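You operate a simulated robot arm through the tools that you are given. There is no shell and no other tool. Be economical: measure what you need, move in short steps, check, and stop when the job is done.

You are at the controls of a simulated robot arm. One attempt, no reset.

TASK
Put things in order on the table top. At the end: the brown small potato is on the small teal plate; the grey steam cap is in the yellow bowl; the orange tin stands where the brown small potato stood; the clear spring water bottle stands where the orange tin stood; whatever was shut is shut again. Leave all else as you found it, and nothing knocked over.

It is judged by the outcome, as a careful person would: the job done as asked, and still so three seconds after it is handed in. It fails if anything else is knocked over, pushed out of place, dropped, spilled or broken. A push-on lid holds only when it is set on centred and level and pressed home; a screw cap is set on level and turned clockwise until tight.

THE ROBOT
A 6-joint arm with a two-finger parallel gripper, fixed in place. Base frame: the origin is at the foot of the arm, x ahead of it, y to its left, z up; the work surface is at about z = 0.72. Units: m, rad, N and s.
With the tool pointing down near the work surface it reaches from about 0.22 to 0.62 m from the base axis. Its first joint turns from -1.152 to 1.152 rad. Payload 2.7 kg.
The tool frame sits at the grasp point between the pads (the TCP): z along the fingers, y along the line on which they close. The tips reach 0.023 m beyond it. Largest opening 0.094 m; finger width 0.038, thickness 0.01; the body of the gripper, 0.054 by 0.096 m, starts 0.039 m behind the TCP.
Orientation is that of the tool frame in the base frame, as [roll, pitch, yaw] about the fixed x, y, z axes, in that order (R = Rz(yaw) Ry(pitch) Rx(roll)). With the fingers straight down and closing along the base's y, the tool's x points along the base's -x, its y along +y and its z along -z.

THE INTERFACE
- The arm moves only by the tool drive_tool. Its argument "series" is text: rows parted by semicolons, each of 7 numbers parted by spaces: the shift along the tool's x, y, z in m, then the turn, a rotation vector about the tool's x, y, z in degrees, then the gripper command, from -1 (shut) to 1 (fully open), values between in proportion. In form: tx ty tz rx ry rz fingers; .... A call has 1 to 12 rows; each row shifts and turns the commanded pose from where the row before left it, along the tool's axes as they then stand. Rows are played at 5 a second. More than 0.05 m and 0.15 rad between two rows, or a gripper value outside its range, and nothing of the call is played. Where a pose cannot be reached the arm comes as near as it can. A force on the tool above 40 N (or 10 N above the force at the start of the call, whichever is more), or a blocked arm, ends the call early, and 0.2 s more pass. The fingers move at their own pace (about 0.045 m/s each) and stop on an object; they squeeze with about 23 N. The grip force told is the motor's: it shows also when the fingers shut on nothing. Time passes only in rows, and 0.2 s behind the last, so rows that do not move let the fingers close. It gives the time, the measured TCP pose, the force on the tool (base axes), the opening and the grip force at its end, in the units of the frame above (readings bear some noise), and new pictures: "show" is both (left out), scene, wrist or none.
- Cameras (640 x 400 px; columns grow to the right, rows downward): "scene" is fixed at [0.057, -0.4343, 1.4144]; the picture's right is [0.90, -0.44, 0.00], its down [-0.28, -0.56, -0.78] and it looks along [0.35, 0.70, -0.62] (base axes); focal length 365 px, centre (320, 200). "wrist" rides on the gripper at [0.086, 0.016, -0.075] in the tool frame; the picture's right is [-0.18, 0.98, 0.00], its down [-0.58, -0.11, -0.81] and it looks along [-0.79, -0.15, 0.59] (tool axes); focal length 243 px, centre (320, 200). There is no depth. A picture from a camera that has moved, and an enlarged one, comes with that camera's place and axes in the base frame and with its lens. The place of the scene camera against the robot may be out by one fixed shift of up to 0.025 m in any direction.
- inspect(camera, box): a new picture of the part [left, top, right, bottom] of that camera's present view, enlarged. It takes no simulated time.
- finish_job(): hands the job in; it is judged then, once.

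Go step by step. Nothing tells you positions but the pictures and the camera data: compare them with the known pose of the tool, close in by small moves and look again before you grip or let go. The budget is 120 turns and 170 pictures, counting those below and the enlarged ones. Unless the task says otherwise, let go and move clear before handing in, and close with one line.

The tools are called after "Emit:" as a command line: name --argument value ..., lists and objects as JSON in quotes. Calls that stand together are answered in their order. drive_tool: Moves the arm, as the interface text tells. Its arguments: {"type":"object","properties":{"series":{"type":"string"},"show":{"type":"string","enum":["both","scene","wrist","none"]}},"required":["series"]} The other tools are called the same way: inspect (camera, box) takes an enlarged picture of a part of a camera's view; finish_job () hands the job in.

At the start:

```text
time_s: 0.0
tool_pos: [0.3716, 0.2706, 0.9799]
ee_rot: [3.14, 0.001, -3.14]
ft_force: [-0.4, -0.6, 0.6]
gripper_width: 0.094
finger_force: 0.0
```

scene: 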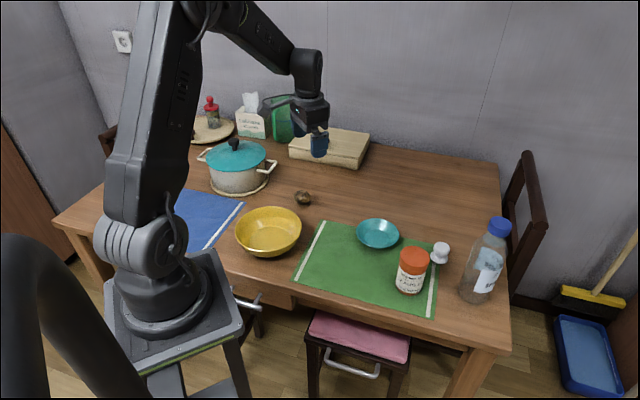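
wrist: 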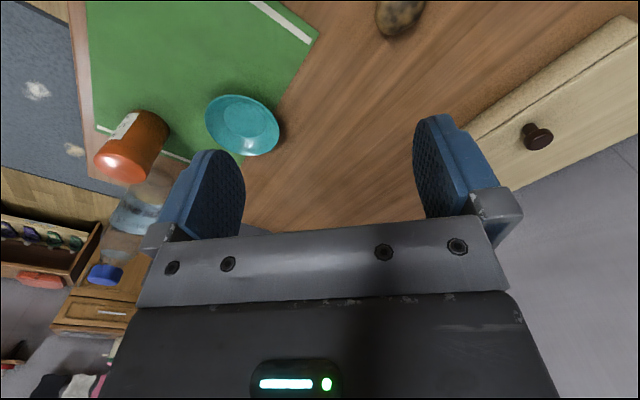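

I see a table with a bowl, pot, potato, plate, orange tin, bottle, a small white item and a wooden box. I'll zoom in to identify the steam cap and other things.

Emit:
inspect --camera "scene" --box '[340, 200, 530, 320]'

Emit:
inspect --camera "scene" --box '[180, 80, 380, 205]'

Emit:
inspect --camera "scene" --box '[180, 180, 360, 320]'

```text
3.33 times, centred on (435, 260) of scene
camera zoom: at [0.057, -0.4343, 1.4144], right [0.9, -0.44, 0.0], down [-0.28, -0.56, -0.78], along [0.35, 0.7, -0.62], focal length 1216 px, centre (-63, 0)
```

zoom: 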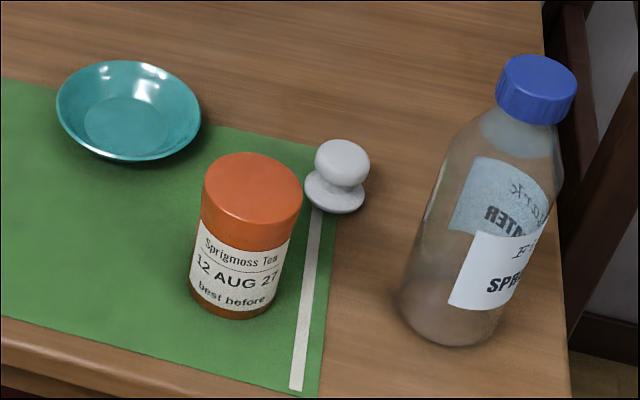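

```text
3.20 times, centred on (280, 142) of scene
camera zoom: at [0.057, -0.4343, 1.4144], right [0.9, -0.44, 0.0], down [-0.28, -0.56, -0.78], along [0.35, 0.7, -0.62], focal length 1168 px, centre (448, 384)
```

zoom: 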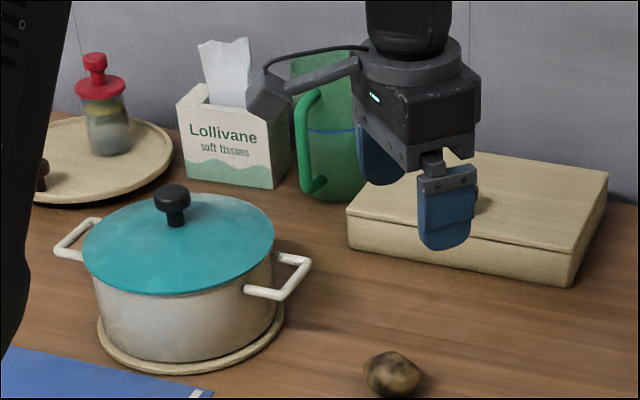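

```text
2.86 times, centred on (270, 250) of scene
camera zoom: at [0.057, -0.4343, 1.4144], right [0.9, -0.44, 0.0], down [-0.28, -0.56, -0.78], along [0.35, 0.7, -0.62], focal length 1042 px, centre (463, 57)
```

zoom: 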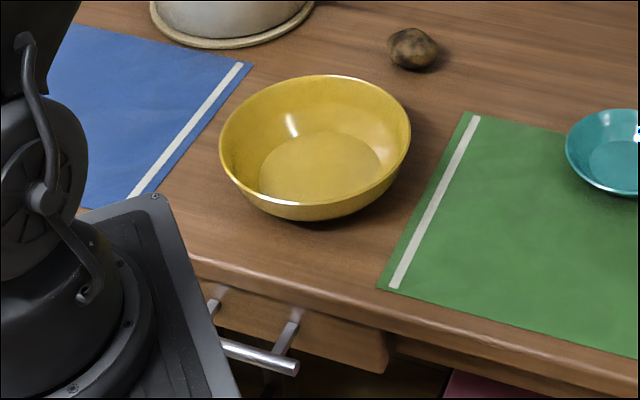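

The steam cap is the knob-like object beside the mat. My estimates, from the wrist camera where I have it, are: potato (0.393, 0.353), plate (0.50, 0.12), tin (0.48, -0.05), cap (0.604, -0.013) and bottle (0.60, -0.135). I'll go above the potato first.

Emit:
drive_tool --series "-0.005 0.02 0.03 0 0 0 1; -0.005 0.02 0.03 0 0 0 1; -0.005 0.02 0.03 0 0 0 1; -0.005 0.022 0.03 0 0 0 1; 0 0 0 0 0 0 1"

```text
time_s: 1.2
tool_pos: [0.3929, 0.3539, 0.8614]
ee_rot: [3.139, 0.002, -3.138]
ft_force: [-0.2, -0.2, -0.3]
gripper_width: 0.0942
finger_force: 0.1
camera wrist: at [0.3054, 0.3697, 0.9356], right [0.18, 0.98, 0.0], down [0.58, -0.11, 0.81], along [0.79, -0.15, -0.59], focal length 243 px, centre (320, 200)
```

scene: 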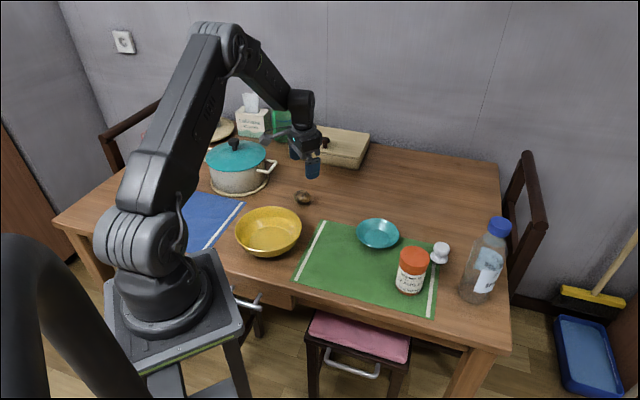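
wrist: 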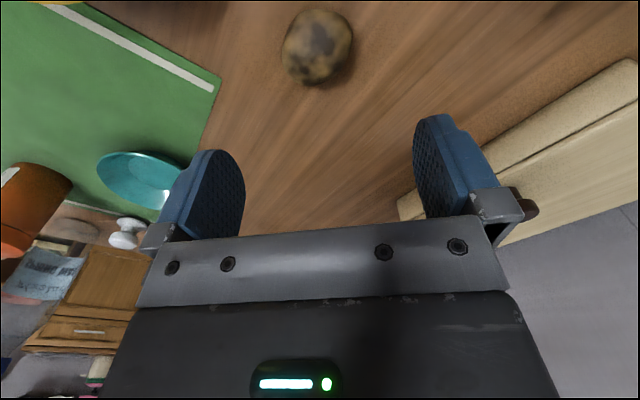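

The potato is nearly centred at about (0.381, 0.353). I'll shift and descend partway.

Emit:
drive_tool --series "0.006 0 0.03 0 0 0 1; 0.006 0 0.025 0 0 0 1; 0 0 0.02 0 0 0 1; 0 0 0 0 0 0 1" --show "wrist"

```text
time_s: 2.2
tool_pos: [0.3814, 0.353, 0.7848]
ee_rot: [3.141, 0.002, -3.14]
ft_force: [0.1, 0.4, -1.0]
gripper_width: 0.0938
finger_force: 0.0
camera wrist: at [0.2935, 0.3678, 0.8608], right [0.18, 0.98, 0.0], down [0.58, -0.11, 0.81], along [0.79, -0.15, -0.59], focal length 243 px, centre (320, 200)
```

wrist: 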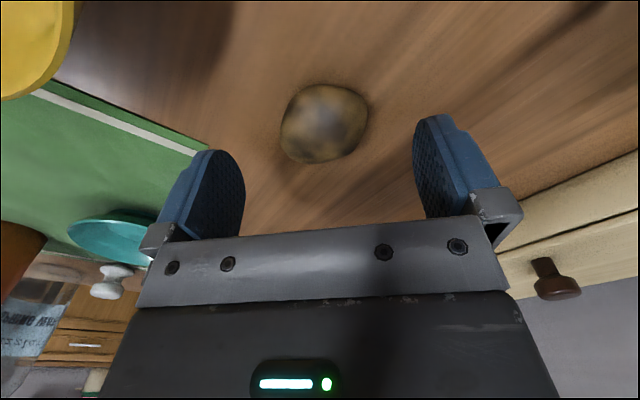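

Centred on the potato at (0.382, 0.3535). I'll descend and grip.

Emit:
drive_tool --series "0 0 0.02 0 0 0 1; 0 0 0.016 0 0 0 1; 0 0 0 0 0 0 -1; 0 0 0 0 0 0 -1; 0 0 0 0 0 0 -1; 0 0 0 0 0 0 -1; 0 0 0 0 0 0 -1" --show "wrist"

```text
time_s: 3.8
tool_pos: [0.3796, 0.3532, 0.751]
ee_rot: [3.14, 0.002, -3.14]
ft_force: [0.2, -0.8, 0.0]
gripper_width: 0.0554
finger_force: 22.7
camera wrist: at [0.2919, 0.368, 0.8246], right [0.18, 0.98, 0.0], down [0.58, -0.11, 0.81], along [0.79, -0.15, -0.59], focal length 243 px, centre (320, 200)
```

wrist: 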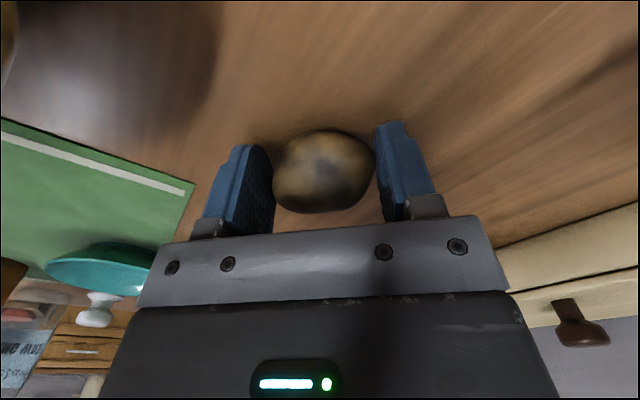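

The potato is held. I'll lift it and carry it to above the plate.

Emit:
drive_tool --series "0 0 -0.03 0 0 0 -1; 0 0 -0.045 0 0 0 -1; 0 0 -0.045 0 0 0 -1; -0.02 -0.039 0 0 0 0 -1; -0.02 -0.039 0 0 0 0 -1; -0.02 -0.039 0 0 0 0 -1; -0.02 -0.039 0 0 0 0 -1; -0.02 -0.038 0 0 0 0 -1; -0.02 -0.038 0 0 0 0 -1; 0 0 0 0 0 0 -1"

```text
time_s: 6.0
tool_pos: [0.4999, 0.1218, 0.868]
ee_rot: [3.14, 0.001, -3.141]
ft_force: [0.3, -0.2, -1.5]
gripper_width: 0.0557
finger_force: 23.5
camera wrist: at [0.4119, 0.1372, 0.9425], right [0.18, 0.98, 0.0], down [0.58, -0.11, 0.81], along [0.79, -0.15, -0.59], focal length 243 px, centre (320, 200)
```

scene: 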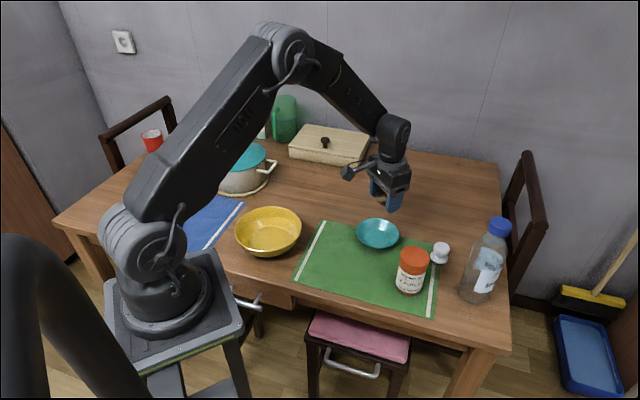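
wrist: 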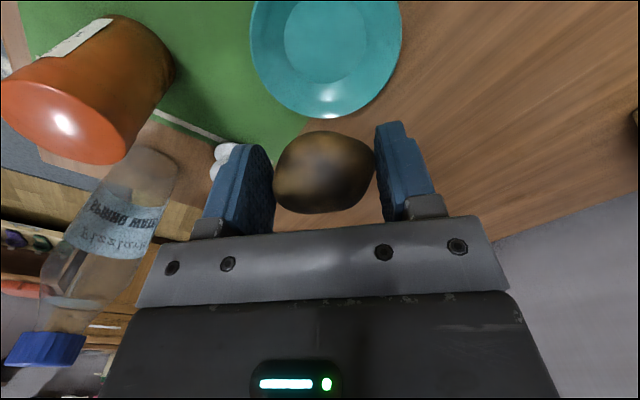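

The plate centre works out at about (0.487, 0.1285). I'll shift and descend partway.

Emit:
drive_tool --series "0.007 0.0035 0.02 0 0 0 -1; 0.006 0.0035 0.025 0 0 0 -1; 0 0 0.025 0 0 0 -1; 0 0 0 0 0 0 -1"

Emit:
inspect --camera "scene" --box '[320, 170, 460, 258]'

```text
time_s: 7.0
tool_pos: [0.4884, 0.1283, 0.7988]
ee_rot: [3.139, 0.001, -3.141]
ft_force: [0.8, 0.3, -1.7]
gripper_width: 0.0554
finger_force: 22.9
camera wrist: at [0.3994, 0.1431, 0.8729], right [0.18, 0.98, 0.0], down [0.58, -0.11, 0.81], along [0.79, -0.15, -0.59], focal length 243 px, centre (320, 200)
```

scene: 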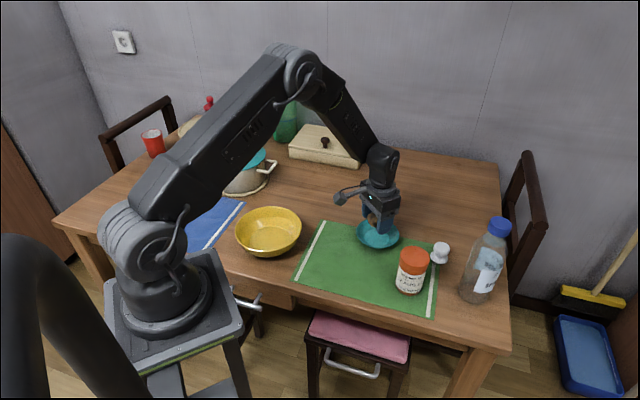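
wrist: 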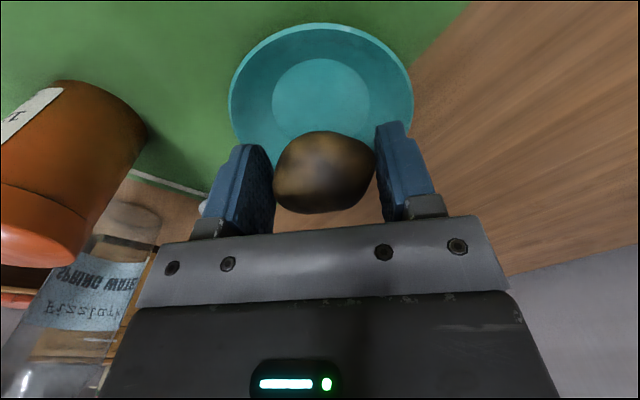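

```text
4.55 times, centred on (390, 214) of scene
camera zoom: at [0.057, -0.4343, 1.4144], right [0.9, -0.44, 0.0], down [-0.28, -0.56, -0.78], along [0.35, 0.7, -0.62], focal length 1658 px, centre (2, 136)
```

zoom: 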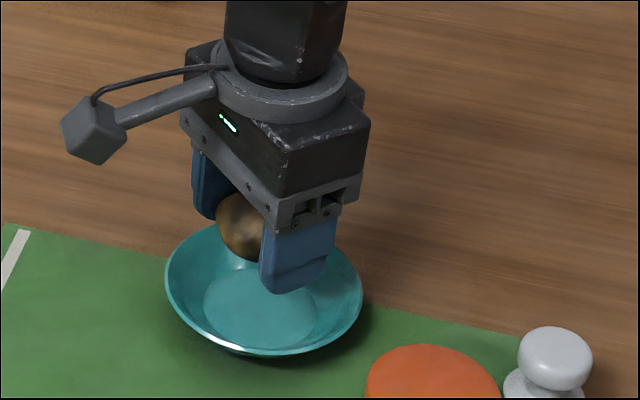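

Well centred. I'll lower the potato to just above the plate floor.

Emit:
drive_tool --series "0.003 -0.001 0.015 0 0 0 -1; 0 0 0.012 0 0 0 -1; 0 0 0.007 0 0 0 -1; 0 0 0 0 0 0 -1"

Emit:
inspect --camera "scene" --box '[330, 190, 430, 253]'

```text
time_s: 7.8
tool_pos: [0.4842, 0.1269, 0.7702]
ee_rot: [3.14, 0.002, -3.139]
ft_force: [-1.7, -1.8, 9.7]
gripper_width: 0.0555
finger_force: 23.0
stopped in row 4: the force on the tool passed its limit (the readings are from after the stop); the commanded pose is now the measured one
camera wrist: at [0.3974, 0.1419, 0.8454], right [0.18, 0.98, 0.0], down [0.58, -0.11, 0.81], along [0.79, -0.15, -0.59], focal length 243 px, centre (320, 200)
```

scene: 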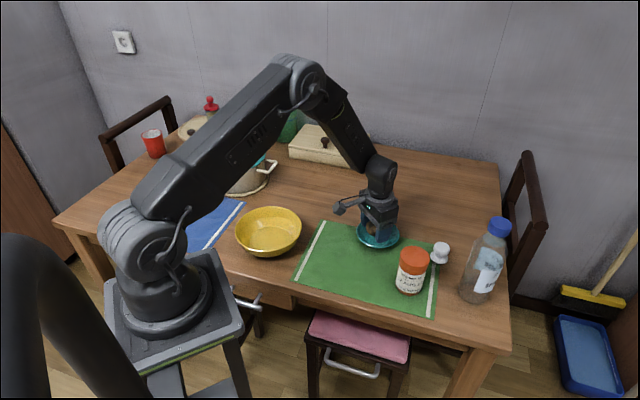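
wrist: 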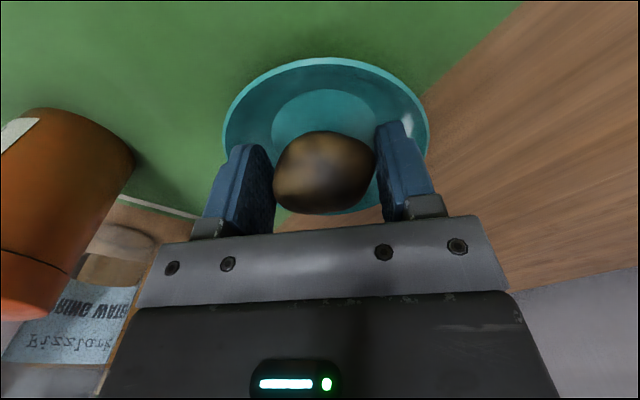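

```text
6.35 times, centred on (380, 222) of scene
camera zoom: at [0.0568, -0.4344, 1.4144], right [0.9, -0.44, 0.0], down [-0.27, -0.56, -0.78], along [0.35, 0.7, -0.62], focal length 2316 px, centre (-61, 64)
```

zoom: 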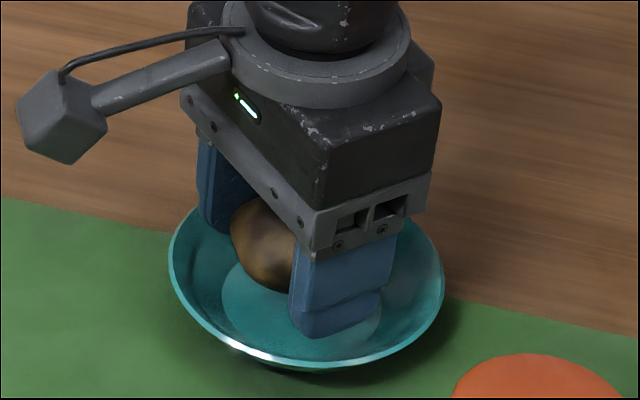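

There's light contact with the plate. I'll raise 4 mm, open slightly and lift off.

Emit:
drive_tool --series "0 0 -0.003 0 0 0 -1; 0 0 0 0 0 0 0.35; 0 0 0 0 0 0 0.35; 0 0 -0.01 0 0 0 0.45; 0 0 -0.03 0 0 0 0.6; 0 0 -0.04 0 0 0 1; 0 0 -0.04 0 0 0 1; 0 0 0 0 0 0 1"

Emit:
inspect --camera "scene" --box '[330, 190, 530, 315]'

```text
time_s: 9.6
tool_pos: [0.4857, 0.128, 0.895]
ee_rot: [3.14, 0.001, 3.141]
ft_force: [-0.3, -0.3, -1.0]
gripper_width: 0.0939
finger_force: 0.1
camera wrist: at [0.3971, 0.1428, 0.9686], right [0.18, 0.98, 0.0], down [0.58, -0.11, 0.81], along [0.79, -0.15, -0.59], focal length 243 px, centre (320, 200)
```

scene: 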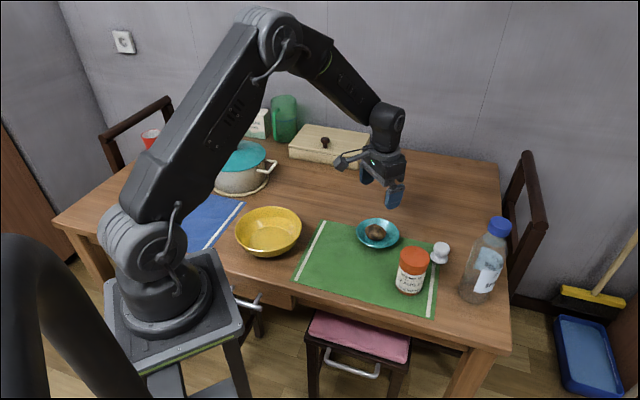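
wrist: 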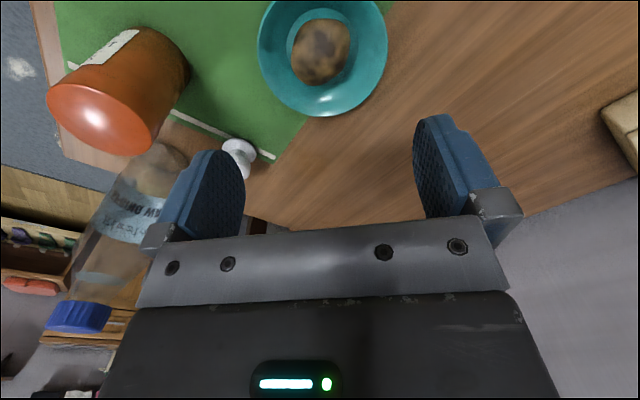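

```text
3.20 times, centred on (430, 252) of scene
camera zoom: at [0.057, -0.4343, 1.4144], right [0.9, -0.44, 0.0], down [-0.28, -0.56, -0.78], along [0.35, 0.7, -0.62], focal length 1168 px, centre (-32, 32)
```

zoom: 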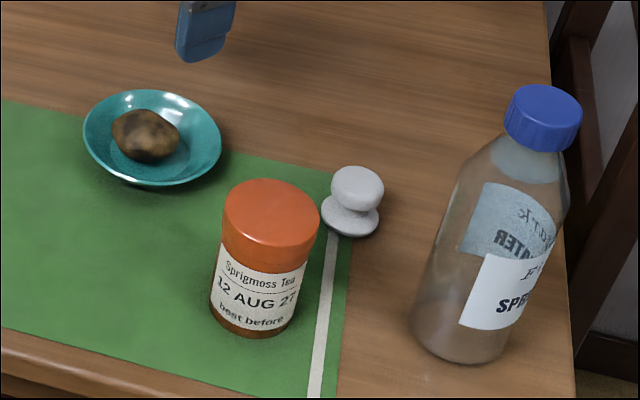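

The potato is on the plate. The tin appears to be at about (0.473, -0.03); I'll move above it at the same height.

Emit:
drive_tool --series "0.003 -0.04 0 0 0 0 1; 0.003 -0.04 0 0 0 0 1; 0.003 -0.04 0 0 0 0 1; 0.003 -0.04 0 0 0 0 1; 0 0 0 0 0 0 1" --show "wrist"

```text
time_s: 10.8
tool_pos: [0.4715, -0.0339, 0.892]
ee_rot: [3.14, 0.001, -3.14]
ft_force: [-0.6, 0.2, 0.2]
gripper_width: 0.0939
finger_force: 0.1
camera wrist: at [0.3841, -0.0183, 0.9666], right [0.18, 0.98, 0.0], down [0.58, -0.11, 0.81], along [0.79, -0.15, -0.59], focal length 243 px, centre (320, 200)
```

wrist: 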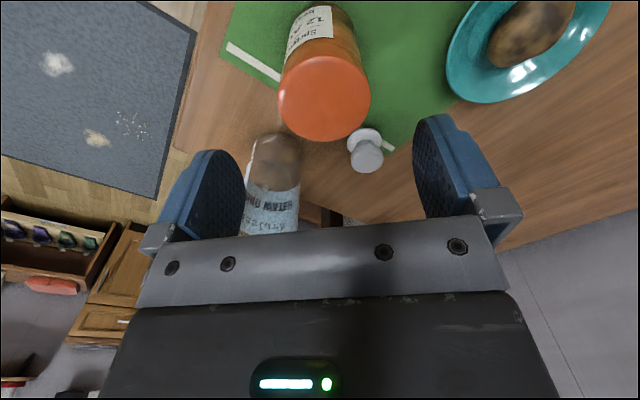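

The tin is centred under the gripper (about 0.472, -0.033). I'll descend partway and check.

Emit:
drive_tool --series "0 0 0.03 0 0 0 1; 0 0.001 0.022 0 0 0 1; 0 0 0 0 0 0 1"

Emit:
inspect --camera "scene" --box '[350, 190, 510, 290]'

```text
time_s: 11.6
tool_pos: [0.4732, -0.0327, 0.8386]
ee_rot: [3.139, -0.001, -3.141]
ft_force: [0.3, 0.2, 0.2]
gripper_width: 0.0942
finger_force: 0.0
camera wrist: at [0.3853, -0.0168, 0.9142], right [0.18, 0.98, 0.0], down [0.58, -0.11, 0.81], along [0.79, -0.15, -0.59], focal length 243 px, centre (320, 200)
```

scene: 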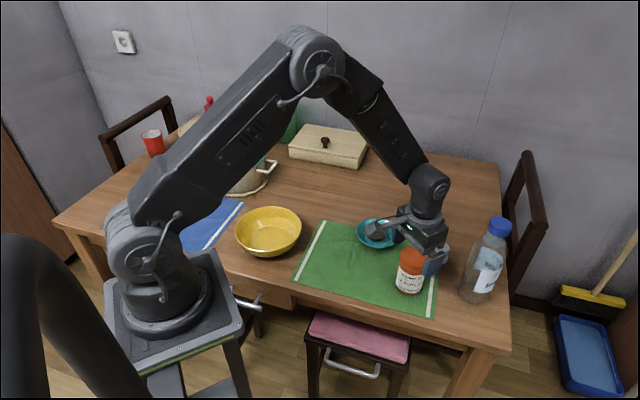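
wrist: 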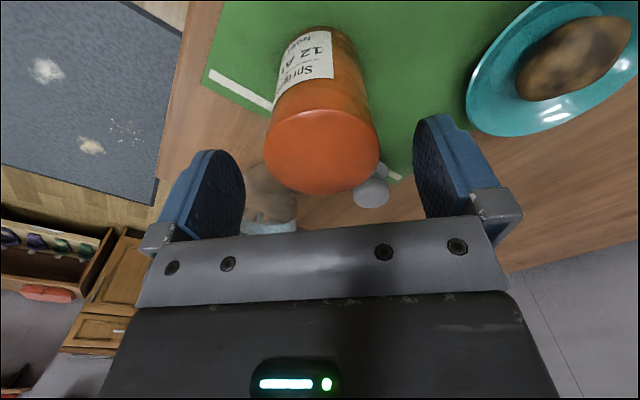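

```text
4.00 times, centred on (430, 240) of scene
camera zoom: at [0.057, -0.4343, 1.4144], right [0.9, -0.44, 0.0], down [-0.28, -0.56, -0.78], along [0.35, 0.7, -0.62], focal length 1459 px, centre (-120, 40)
```

zoom: 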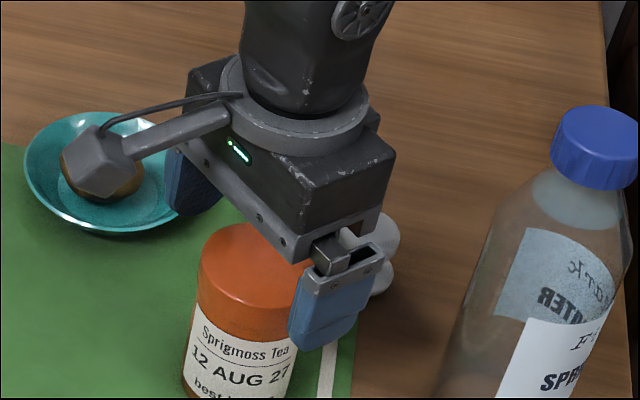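

The tin top is at z≈0.818 and centred at (0.471, -0.032). I'll descend to 0.79 and grip.

Emit:
drive_tool --series "0.001 0 0.025 0 0 0 1; 0.001 0 0.024 0 0 0 1; 0 0 0 0 0 0 1; 0 0 0 0 0 0 -1; 0 0 0 0 0 0 -1; 0 0 0 0 0 0 -1; 0 0 0 0 0 0 -1" --show "wrist"

```text
time_s: 13.2
tool_pos: [0.4682, -0.0321, 0.7903]
ee_rot: [3.141, 0.0, 3.141]
ft_force: [-0.4, -0.5, -0.5]
gripper_width: 0.0603
finger_force: 22.7
camera wrist: at [0.3815, -0.017, 0.8642], right [0.18, 0.98, 0.0], down [0.58, -0.11, 0.81], along [0.79, -0.15, -0.59], focal length 243 px, centre (320, 200)
```

wrist: 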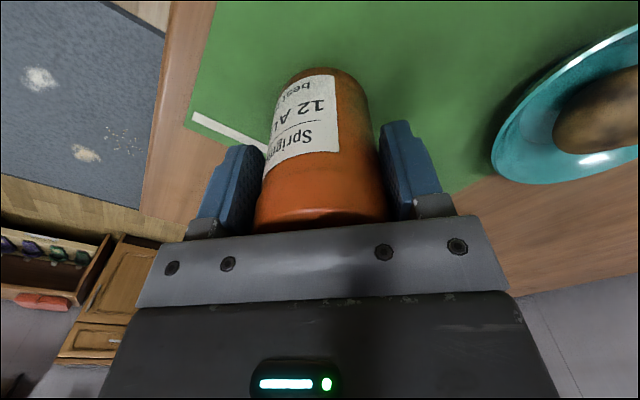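

The tin is held. I'll lift it and carry it to the potato's old spot at (0.382, 0.3535).

Emit:
drive_tool --series "0 0 -0.03 0 0 0 -1; 0 0 -0.04 0 0 0 -1; 0 0 -0.04 0 0 0 -1; 0.0098 0.0428 0 0 0 0 -1; 0.0098 0.0428 0 0 0 0 -1; 0.0098 0.0428 0 0 0 0 -1; 0.0098 0.0428 0 0 0 0 -1; 0.0098 0.0428 0 0 0 0 -1; 0.0098 0.0428 0 0 0 0 -1; 0.0098 0.0428 0 0 0 0 -1; 0.0098 0.0428 0 0 0 0 -1; 0.0098 0.0428 0 0 0 0 -1" --show "none"

Emit:
drive_tool --series "0 0 0.03 0 0 0 -1; 0 0 0.03 0 0 0 -1; 0 0 0.02 0 0 0 -1; 0 0 0 0 0 0 -1"

```text
time_s: 15.8
tool_pos: [0.3805, 0.352, 0.9005]
ee_rot: [3.141, -0.001, 3.141]
ft_force: [0.2, -0.4, -1.1]
gripper_width: 0.0602
finger_force: 22.9
```

```text
time_s: 16.8
tool_pos: [0.3826, 0.3534, 0.8206]
ee_rot: [3.141, 0.0, 3.14]
ft_force: [-0.2, -0.8, -2.1]
gripper_width: 0.0602
finger_force: 23.3
camera wrist: at [0.2945, 0.3688, 0.8959], right [0.18, 0.98, 0.0], down [0.58, -0.11, 0.81], along [0.79, -0.15, -0.59], focal length 243 px, centre (320, 200)
```

scene: 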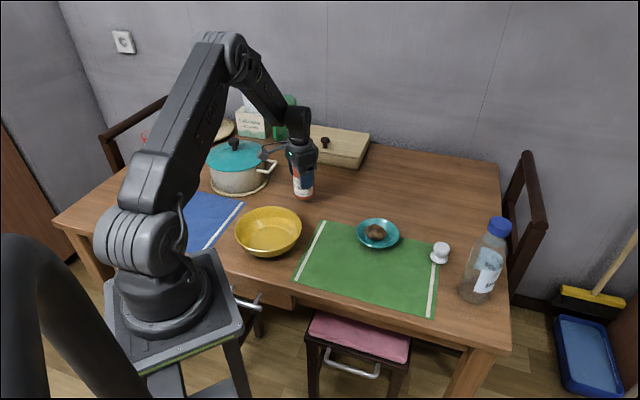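
wrist: 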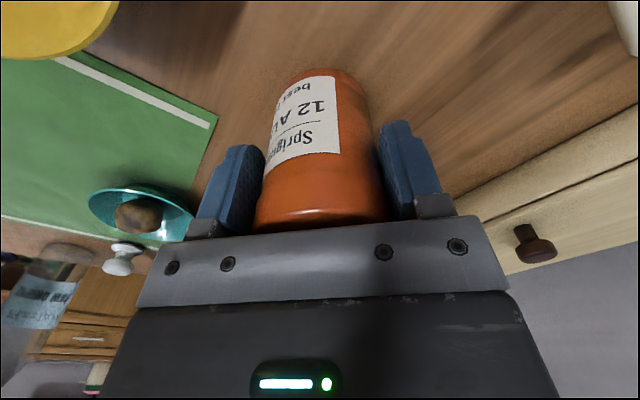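

The tin is above its target. I'll lower it the last 3 cm.

Emit:
drive_tool --series "0 0 0.015 0 0 0 -1; 0 0 0.01 0 0 0 -1; 0 0 0.003 0 0 0 -1; 0 0 0.002 0 0 0 -1; 0 0 0 0 0 0 -1" --show "wrist"

```text
time_s: 18.0
tool_pos: [0.3814, 0.3536, 0.7914]
ee_rot: [-3.141, 0.0, 3.141]
ft_force: [0.3, 0.5, -1.6]
gripper_width: 0.0601
finger_force: 22.3
camera wrist: at [0.2942, 0.3688, 0.8662], right [0.18, 0.98, 0.0], down [0.58, -0.11, 0.81], along [0.79, -0.15, -0.59], focal length 243 px, centre (320, 200)
```

wrist: 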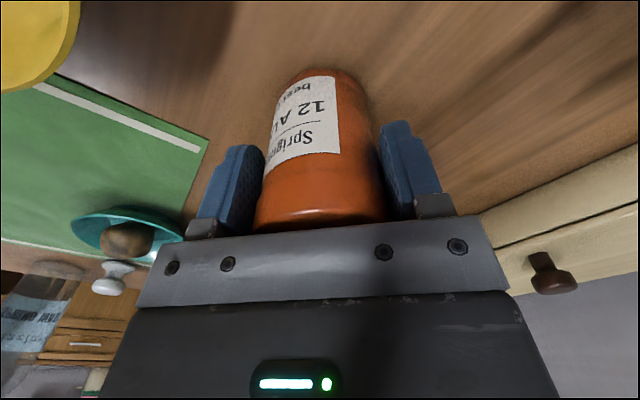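

Emit:
drive_tool --series "0 0 0.0015 0 0 0 -1; 0 0 0.0015 0 0 0 -1; 0 0 0 0 0 0 -1" --show "none"

```text
time_s: 18.8
tool_pos: [0.3824, 0.3532, 0.7895]
ee_rot: [3.139, 0.001, 3.141]
ft_force: [-3.6, -2.6, 7.4]
gripper_width: 0.06
finger_force: 22.5
```

The force reading shows the tin touching the table. I'll release it, retreat upward and look.

Emit:
drive_tool --series "0 0 0 0 0 0 0.6; 0 0 0 0 0 0 1; 0 0 0 0 0 0 1; 0 0 0 0 0 0 1; 0 0 -0.03 0 0 0 1; 0 0 -0.045 0 0 0 1; 0 0 -0.045 0 0 0 1; 0 0 0 0 0 0 1"

```text
time_s: 20.6
tool_pos: [0.3826, 0.3539, 0.9089]
ee_rot: [3.141, 0.001, -3.141]
ft_force: [0.2, -0.4, 1.2]
gripper_width: 0.0942
finger_force: 0.1
camera wrist: at [0.2961, 0.3698, 0.984], right [0.18, 0.98, 0.0], down [0.58, -0.11, 0.81], along [0.79, -0.15, -0.59], focal length 243 px, centre (320, 200)
```

scene: 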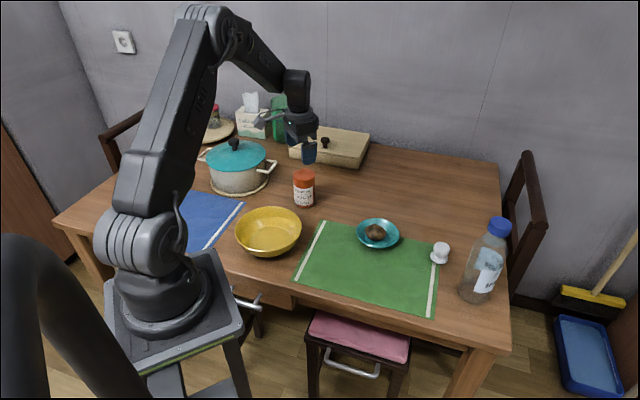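
wrist: 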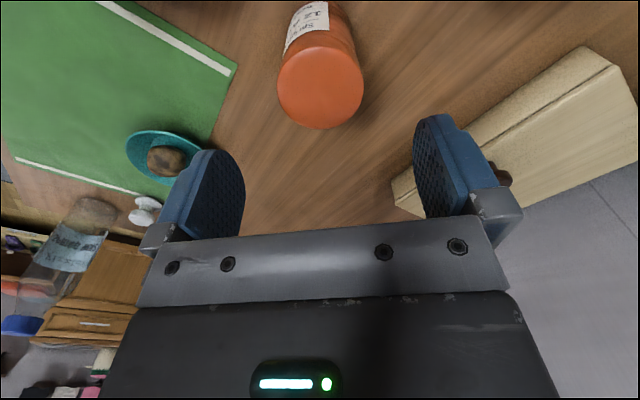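

The tin stands in the potato's old place. Next is the cap; I'll move to about (0.56, 0.0) and look.

Emit:
drive_tool --series "-0.0225 -0.044 0 0 0 0 1; -0.0225 -0.044 0 0 0 0 1; -0.0225 -0.044 0 0 0 0 1; -0.0225 -0.044 0 0 0 0 1; -0.0225 -0.044 0 0 0 0 1; -0.0225 -0.044 0 0 0 0 1; -0.0225 -0.044 0 0 0 0 1; -0.0225 -0.044 0 0 0 0 1; 0 0 0.03 0 0 0 1; 0 0 0 0 0 0 1" --show "wrist"

```text
time_s: 22.8
tool_pos: [0.5636, 0.0022, 0.8779]
ee_rot: [3.14, 0.001, -3.141]
ft_force: [0.2, 0.1, -0.1]
gripper_width: 0.0942
finger_force: 0.0
camera wrist: at [0.4755, 0.0173, 0.9531], right [0.18, 0.98, 0.0], down [0.58, -0.11, 0.81], along [0.79, -0.15, -0.59], focal length 243 px, centre (320, 200)
```

wrist: 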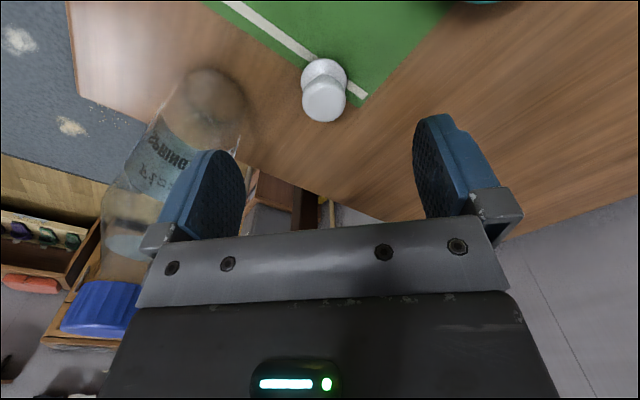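

The cap is at about (0.593, -0.0015) and the bottle at about (0.592, -0.125). I'll shift over the cap and descend partway.

Emit:
drive_tool --series "-0.015 -0.002 0.01 0 0 0 1; -0.014 -0.002 0.03 0 0 0 1; 0 0 0.03 0 0 0 1; 0 0 0 0 0 0 1"

Emit:
inspect --camera "scene" --box '[370, 190, 530, 290]'

```text
time_s: 23.8
tool_pos: [0.5913, -0.0024, 0.8088]
ee_rot: [3.141, 0.002, 3.141]
ft_force: [0.5, 0.5, 0.7]
gripper_width: 0.0938
finger_force: 0.0
camera wrist: at [0.5051, 0.0128, 0.8839], right [0.18, 0.98, 0.0], down [0.58, -0.11, 0.81], along [0.79, -0.15, -0.59], focal length 243 px, centre (320, 200)
```

scene: 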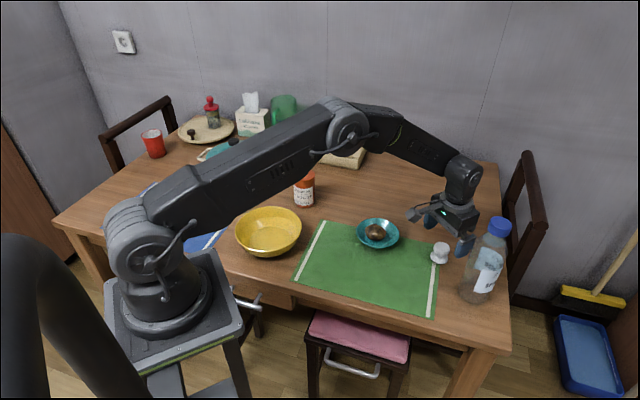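
wrist: 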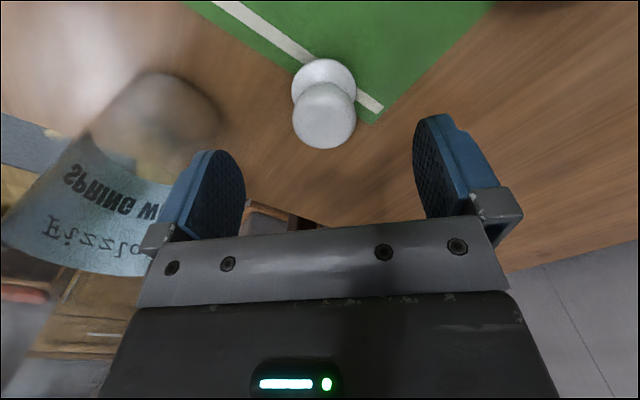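

```text
4.00 times, centred on (450, 240) of scene
camera zoom: at [0.057, -0.4343, 1.4144], right [0.9, -0.44, 0.0], down [-0.28, -0.56, -0.78], along [0.35, 0.7, -0.62], focal length 1459 px, centre (-200, 40)
```

zoom: 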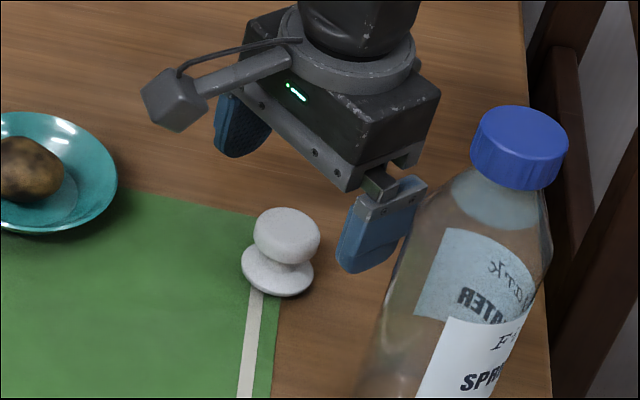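

Aligned. I'll narrow the fingers a bit for clearance from the bottle, then descend to the knob and grip.

Emit:
drive_tool --series "0 0.001 0 0 0 0 0.5; 0 0 0 0 0 0 0.5; 0 0 0.02 0 0 0 0.5; 0 0 0.015 0 0 0 0.5; 0 0 0.01 0 0 0 0.5; 0 0 0 0 0 0 -1; 0 0 0 0 0 0 -1; 0 0 0 0 0 0 -1; 0 0 0 0 0 0 -1"

Emit:
inspect --camera "scene" --box '[390, 210, 510, 285]'

```text
time_s: 25.8
tool_pos: [0.5911, -0.0027, 0.7631]
ee_rot: [3.14, 0.001, -3.14]
ft_force: [0.7, 0.1, -0.5]
gripper_width: 0.0361
finger_force: 22.8
camera wrist: at [0.5037, 0.0136, 0.8381], right [0.18, 0.98, 0.0], down [0.58, -0.11, 0.81], along [0.79, -0.15, -0.59], focal length 243 px, centre (320, 200)
```

scene: 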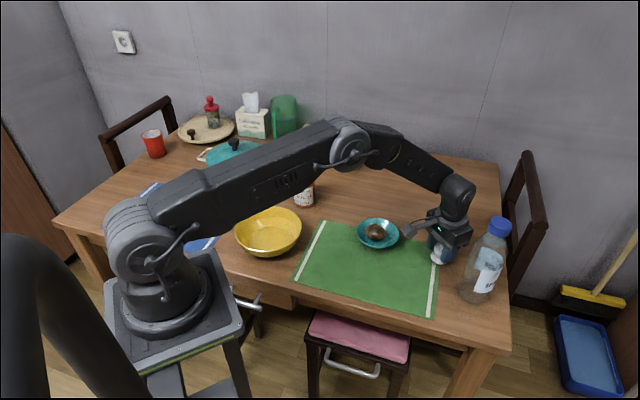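
wrist: 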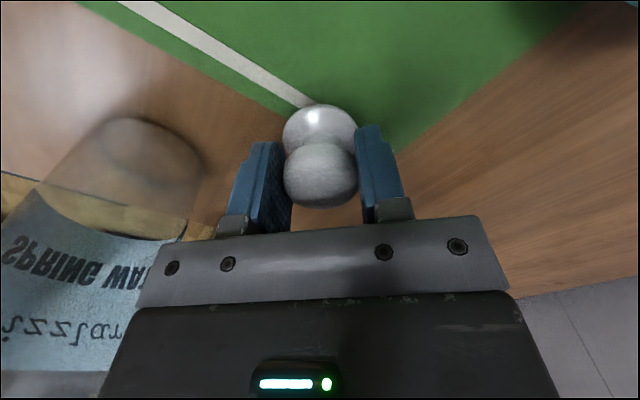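

```text
5.33 times, centred on (450, 248) of scene
camera zoom: at [0.057, -0.4343, 1.4144], right [0.9, -0.44, 0.0], down [-0.28, -0.56, -0.78], along [0.35, 0.7, -0.62], focal length 1946 px, centre (-373, -53)
```

zoom: 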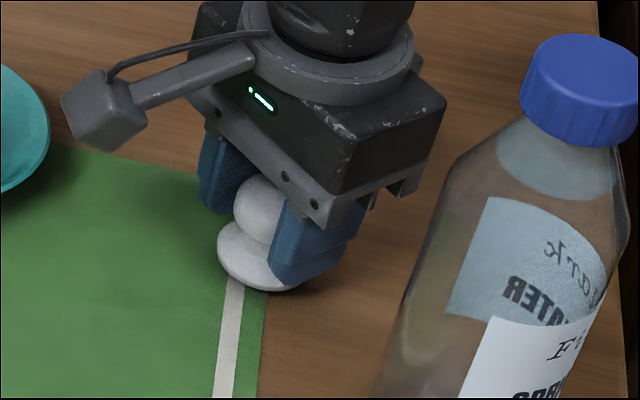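

The cap is held by its knob. I'll lift it and carry it toward the bowl.

Emit:
drive_tool --series "0 0 -0.03 0 0 0 -1; 0 0 -0.045 0 0 0 -1; 0 0 -0.045 0 0 0 -1; 0.0345 0.0235 0 0 0 0 -1; 0.0345 0.0235 0 0 0 0 -1; 0.0345 0.0235 0 0 0 0 -1; 0.0345 0.0235 0 0 0 0 -1; 0.0345 0.0235 0 0 0 0 -1; 0.0345 0.0235 0 0 0 0 -1; 0.0345 0.0235 0 0 0 0 -1; 0.0345 0.0235 0 0 0 0 -1; 0.0345 0.0235 0 0 0 0 -1"

```text
time_s: 28.4
tool_pos: [0.2793, 0.2091, 0.8829]
ee_rot: [3.141, -0.001, 3.141]
ft_force: [0.1, 0.1, 0.3]
gripper_width: 0.0362
finger_force: 23.2
camera wrist: at [0.1926, 0.2235, 0.957], right [0.18, 0.98, 0.0], down [0.58, -0.11, 0.81], along [0.79, -0.15, -0.59], focal length 243 px, centre (320, 200)
```

scene: 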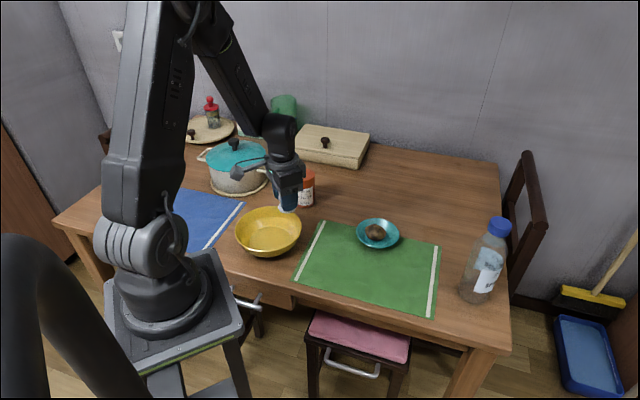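
wrist: 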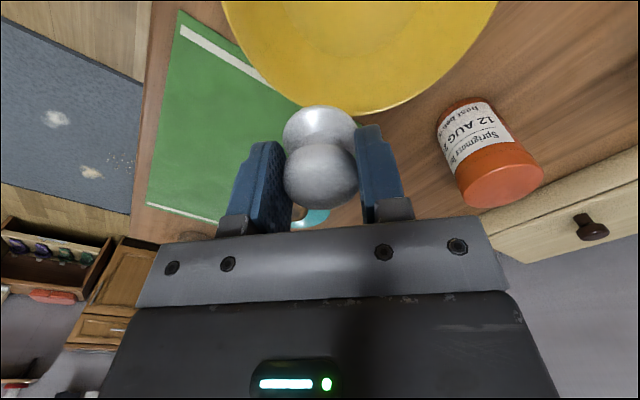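

The bowl centre is around (0.24, 0.238). I'll move over it.

Emit:
drive_tool --series "0.017 0.014 0 0 0 0 -1; 0.017 0.014 0 0 0 0 -1; 0 0 0.02 0 0 0 -1; 0 0 0 0 0 0 -1"

Emit:
inspect --camera "scene" --box '[200, 150, 340, 270]'

```text
time_s: 29.4
tool_pos: [0.2488, 0.2375, 0.8649]
ee_rot: [3.141, 0.0, -3.141]
ft_force: [-0.2, 0.3, -0.6]
gripper_width: 0.0361
finger_force: 22.6
camera wrist: at [0.1607, 0.2526, 0.9392], right [0.18, 0.98, 0.0], down [0.58, -0.11, 0.81], along [0.79, -0.15, -0.59], focal length 243 px, centre (320, 200)
```

scene: 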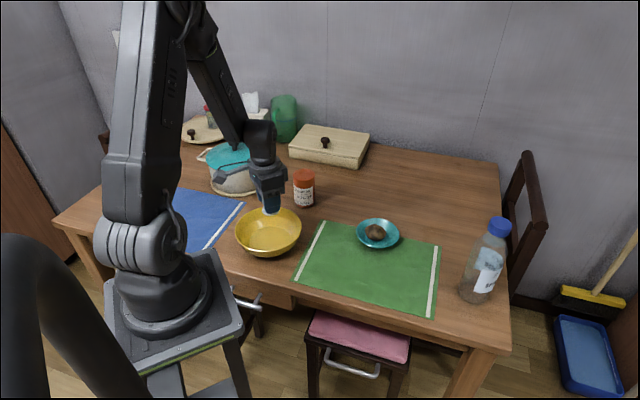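
wrist: 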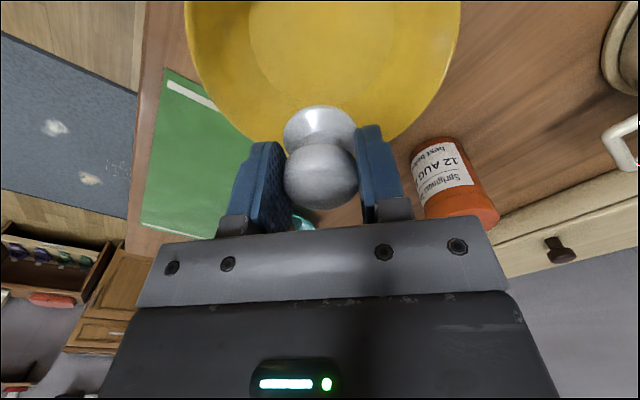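

```text
3.33 times, centred on (270, 210) of scene
camera zoom: at [0.057, -0.4343, 1.4144], right [0.9, -0.44, 0.0], down [-0.28, -0.56, -0.78], along [0.35, 0.7, -0.62], focal length 1216 px, centre (487, 167)
```

zoom: 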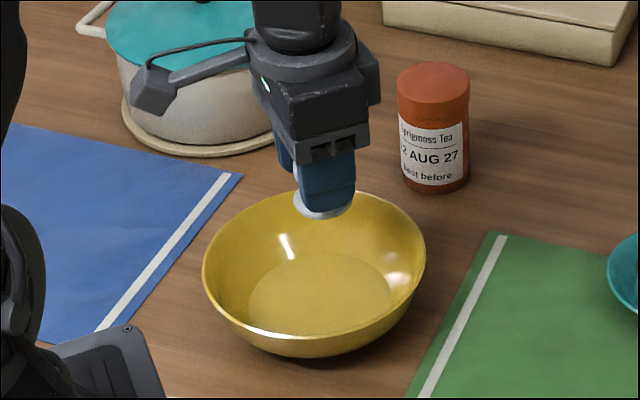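

The bowl centre refines to (0.232, 0.242). I'll shift slightly and lower into the bowl.

Emit:
drive_tool --series "0.014 0.003 0.02 0 0 0 -1; 0 0 0.03 0 0 0 -1; 0 0 0.025 0 0 0 -1; 0 0 0 0 0 0 -1; 0 0 0.006 0 0 0 -1; 0 0 0 0 0 0 -1"

Emit:
inspect --camera "scene" --box '[200, 150, 340, 270]'

```text
time_s: 30.8
tool_pos: [0.2319, 0.2411, 0.783]
ee_rot: [-3.141, 0.0, -3.141]
ft_force: [0.3, 0.9, -0.6]
gripper_width: 0.0362
finger_force: 23.0
camera wrist: at [0.145, 0.2561, 0.8579], right [0.18, 0.98, 0.0], down [0.58, -0.11, 0.81], along [0.79, -0.15, -0.59], focal length 243 px, centre (320, 200)
```

scene: 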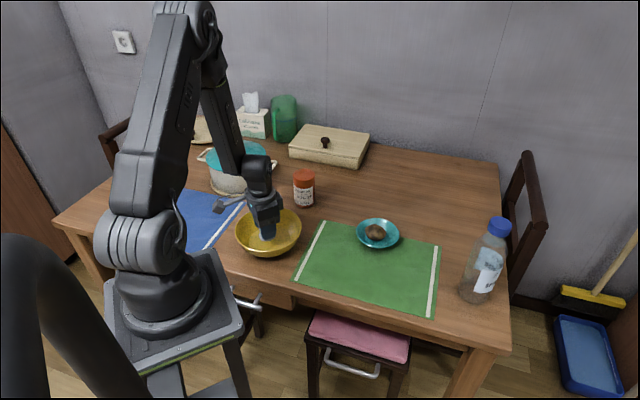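
wrist: 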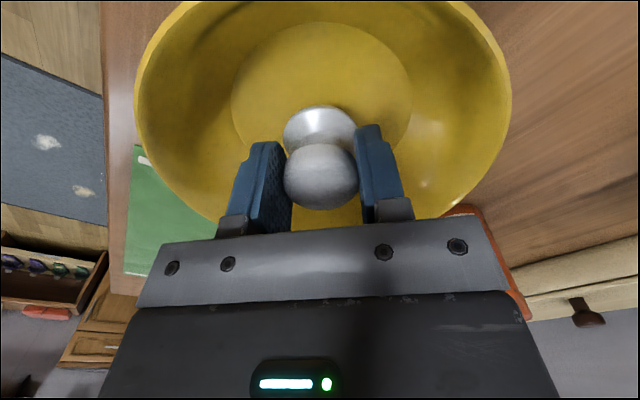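

```text
3.33 times, centred on (270, 210) of scene
camera zoom: at [0.057, -0.4343, 1.4144], right [0.9, -0.44, 0.0], down [-0.28, -0.56, -0.78], along [0.35, 0.7, -0.62], focal length 1216 px, centre (487, 167)
```

zoom: 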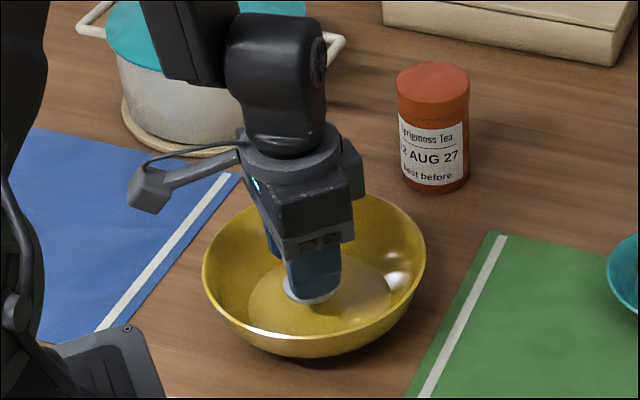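

Nicely centred. I'll lower in small steps until it touches.

Emit:
drive_tool --series "0 0 0.003 0 0 0 -1; 0 0 0.003 0 0 0 -1; 0 0 0.002 0 0 0 -1; 0 0 0.002 0 0 0 -1; 0 0 0 0 0 0 -1" --show "none"

```text
time_s: 32.0
tool_pos: [0.2322, 0.2405, 0.7739]
ee_rot: [3.141, 0.001, 3.141]
ft_force: [0.8, -0.3, -0.4]
gripper_width: 0.0361
finger_force: 22.7
```

Emit:
drive_tool --series "0 0 0.002 0 0 0 -1; 0 0 0.002 0 0 0 -1; 0 0 0.001 0 0 0 -1; 0 0 0 0 0 0 -1" --show "wrist"

```text
time_s: 33.0
tool_pos: [0.2322, 0.2404, 0.769]
ee_rot: [3.138, 0.003, -3.14]
ft_force: [-0.6, 0.8, 14.5]
gripper_width: 0.0359
finger_force: 22.6
camera wrist: at [0.145, 0.2556, 0.8425], right [0.18, 0.98, 0.0], down [0.58, -0.11, 0.81], along [0.79, -0.15, -0.59], focal length 243 px, centre (320, 200)
```

wrist: 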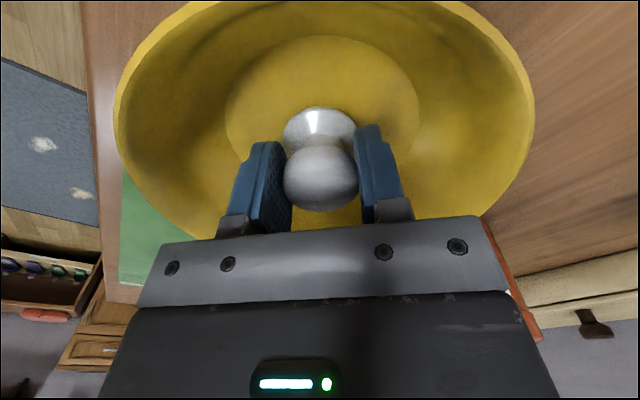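

The cap rests on the bowl floor. I'll ease off 1 mm, open and rise.

Emit:
drive_tool --series "0 0 -0.001 0 0 0 -1; 0 0 0 0 0 0 0.4; 0 0 0 0 0 0 0.4; 0 0 0 0 0 0 0.4; 0 0 -0.02 0 0 0 0.4; 0 0 -0.04 0 0 0 0.5; 0 0 -0.045 0 0 0 1; 0 0 -0.045 0 0 0 1; 0 0 0 0 0 0 1"

Emit:
inspect --camera "scene" --box '[200, 150, 340, 270]'

```text
time_s: 35.0
tool_pos: [0.2328, 0.2432, 0.9215]
ee_rot: [-3.141, 0.001, 3.141]
ft_force: [0.3, 0.4, 0.4]
gripper_width: 0.0941
finger_force: 0.0
camera wrist: at [0.1449, 0.2568, 0.9961], right [0.18, 0.98, 0.0], down [0.58, -0.11, 0.81], along [0.79, -0.15, -0.59], focal length 243 px, centre (320, 200)
```

scene: 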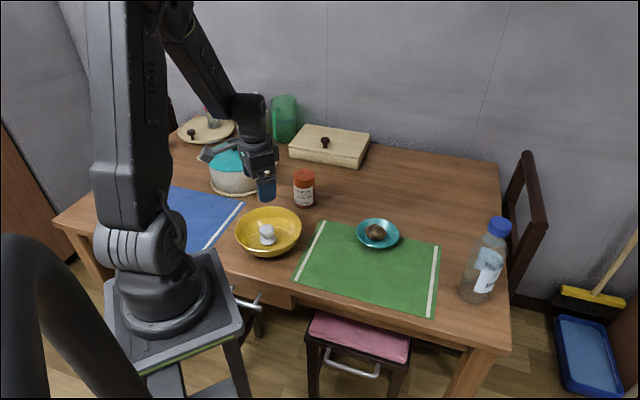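
wrist: 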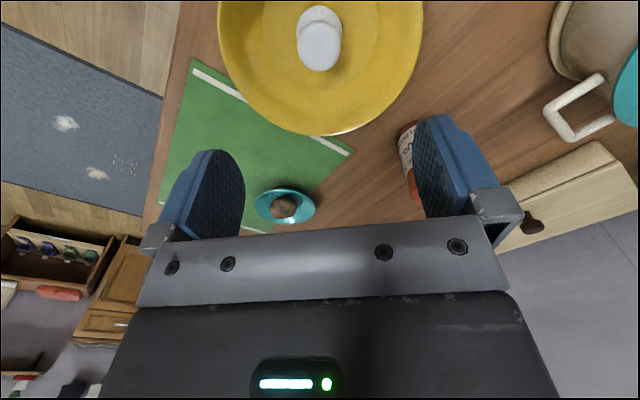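

```text
3.33 times, centred on (270, 210) of scene
camera zoom: at [0.057, -0.4344, 1.4144], right [0.9, -0.44, 0.0], down [-0.28, -0.56, -0.78], along [0.35, 0.7, -0.62], focal length 1216 px, centre (487, 167)
```

zoom: 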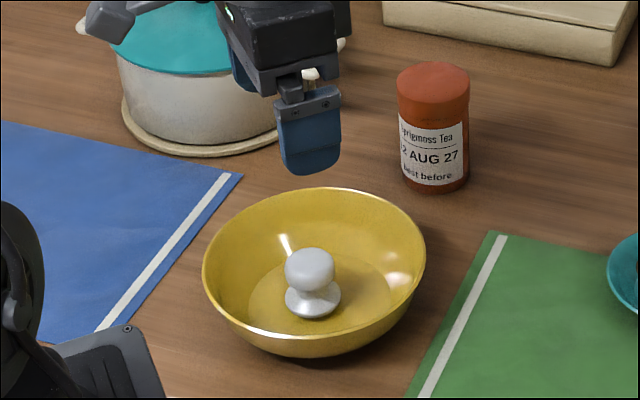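

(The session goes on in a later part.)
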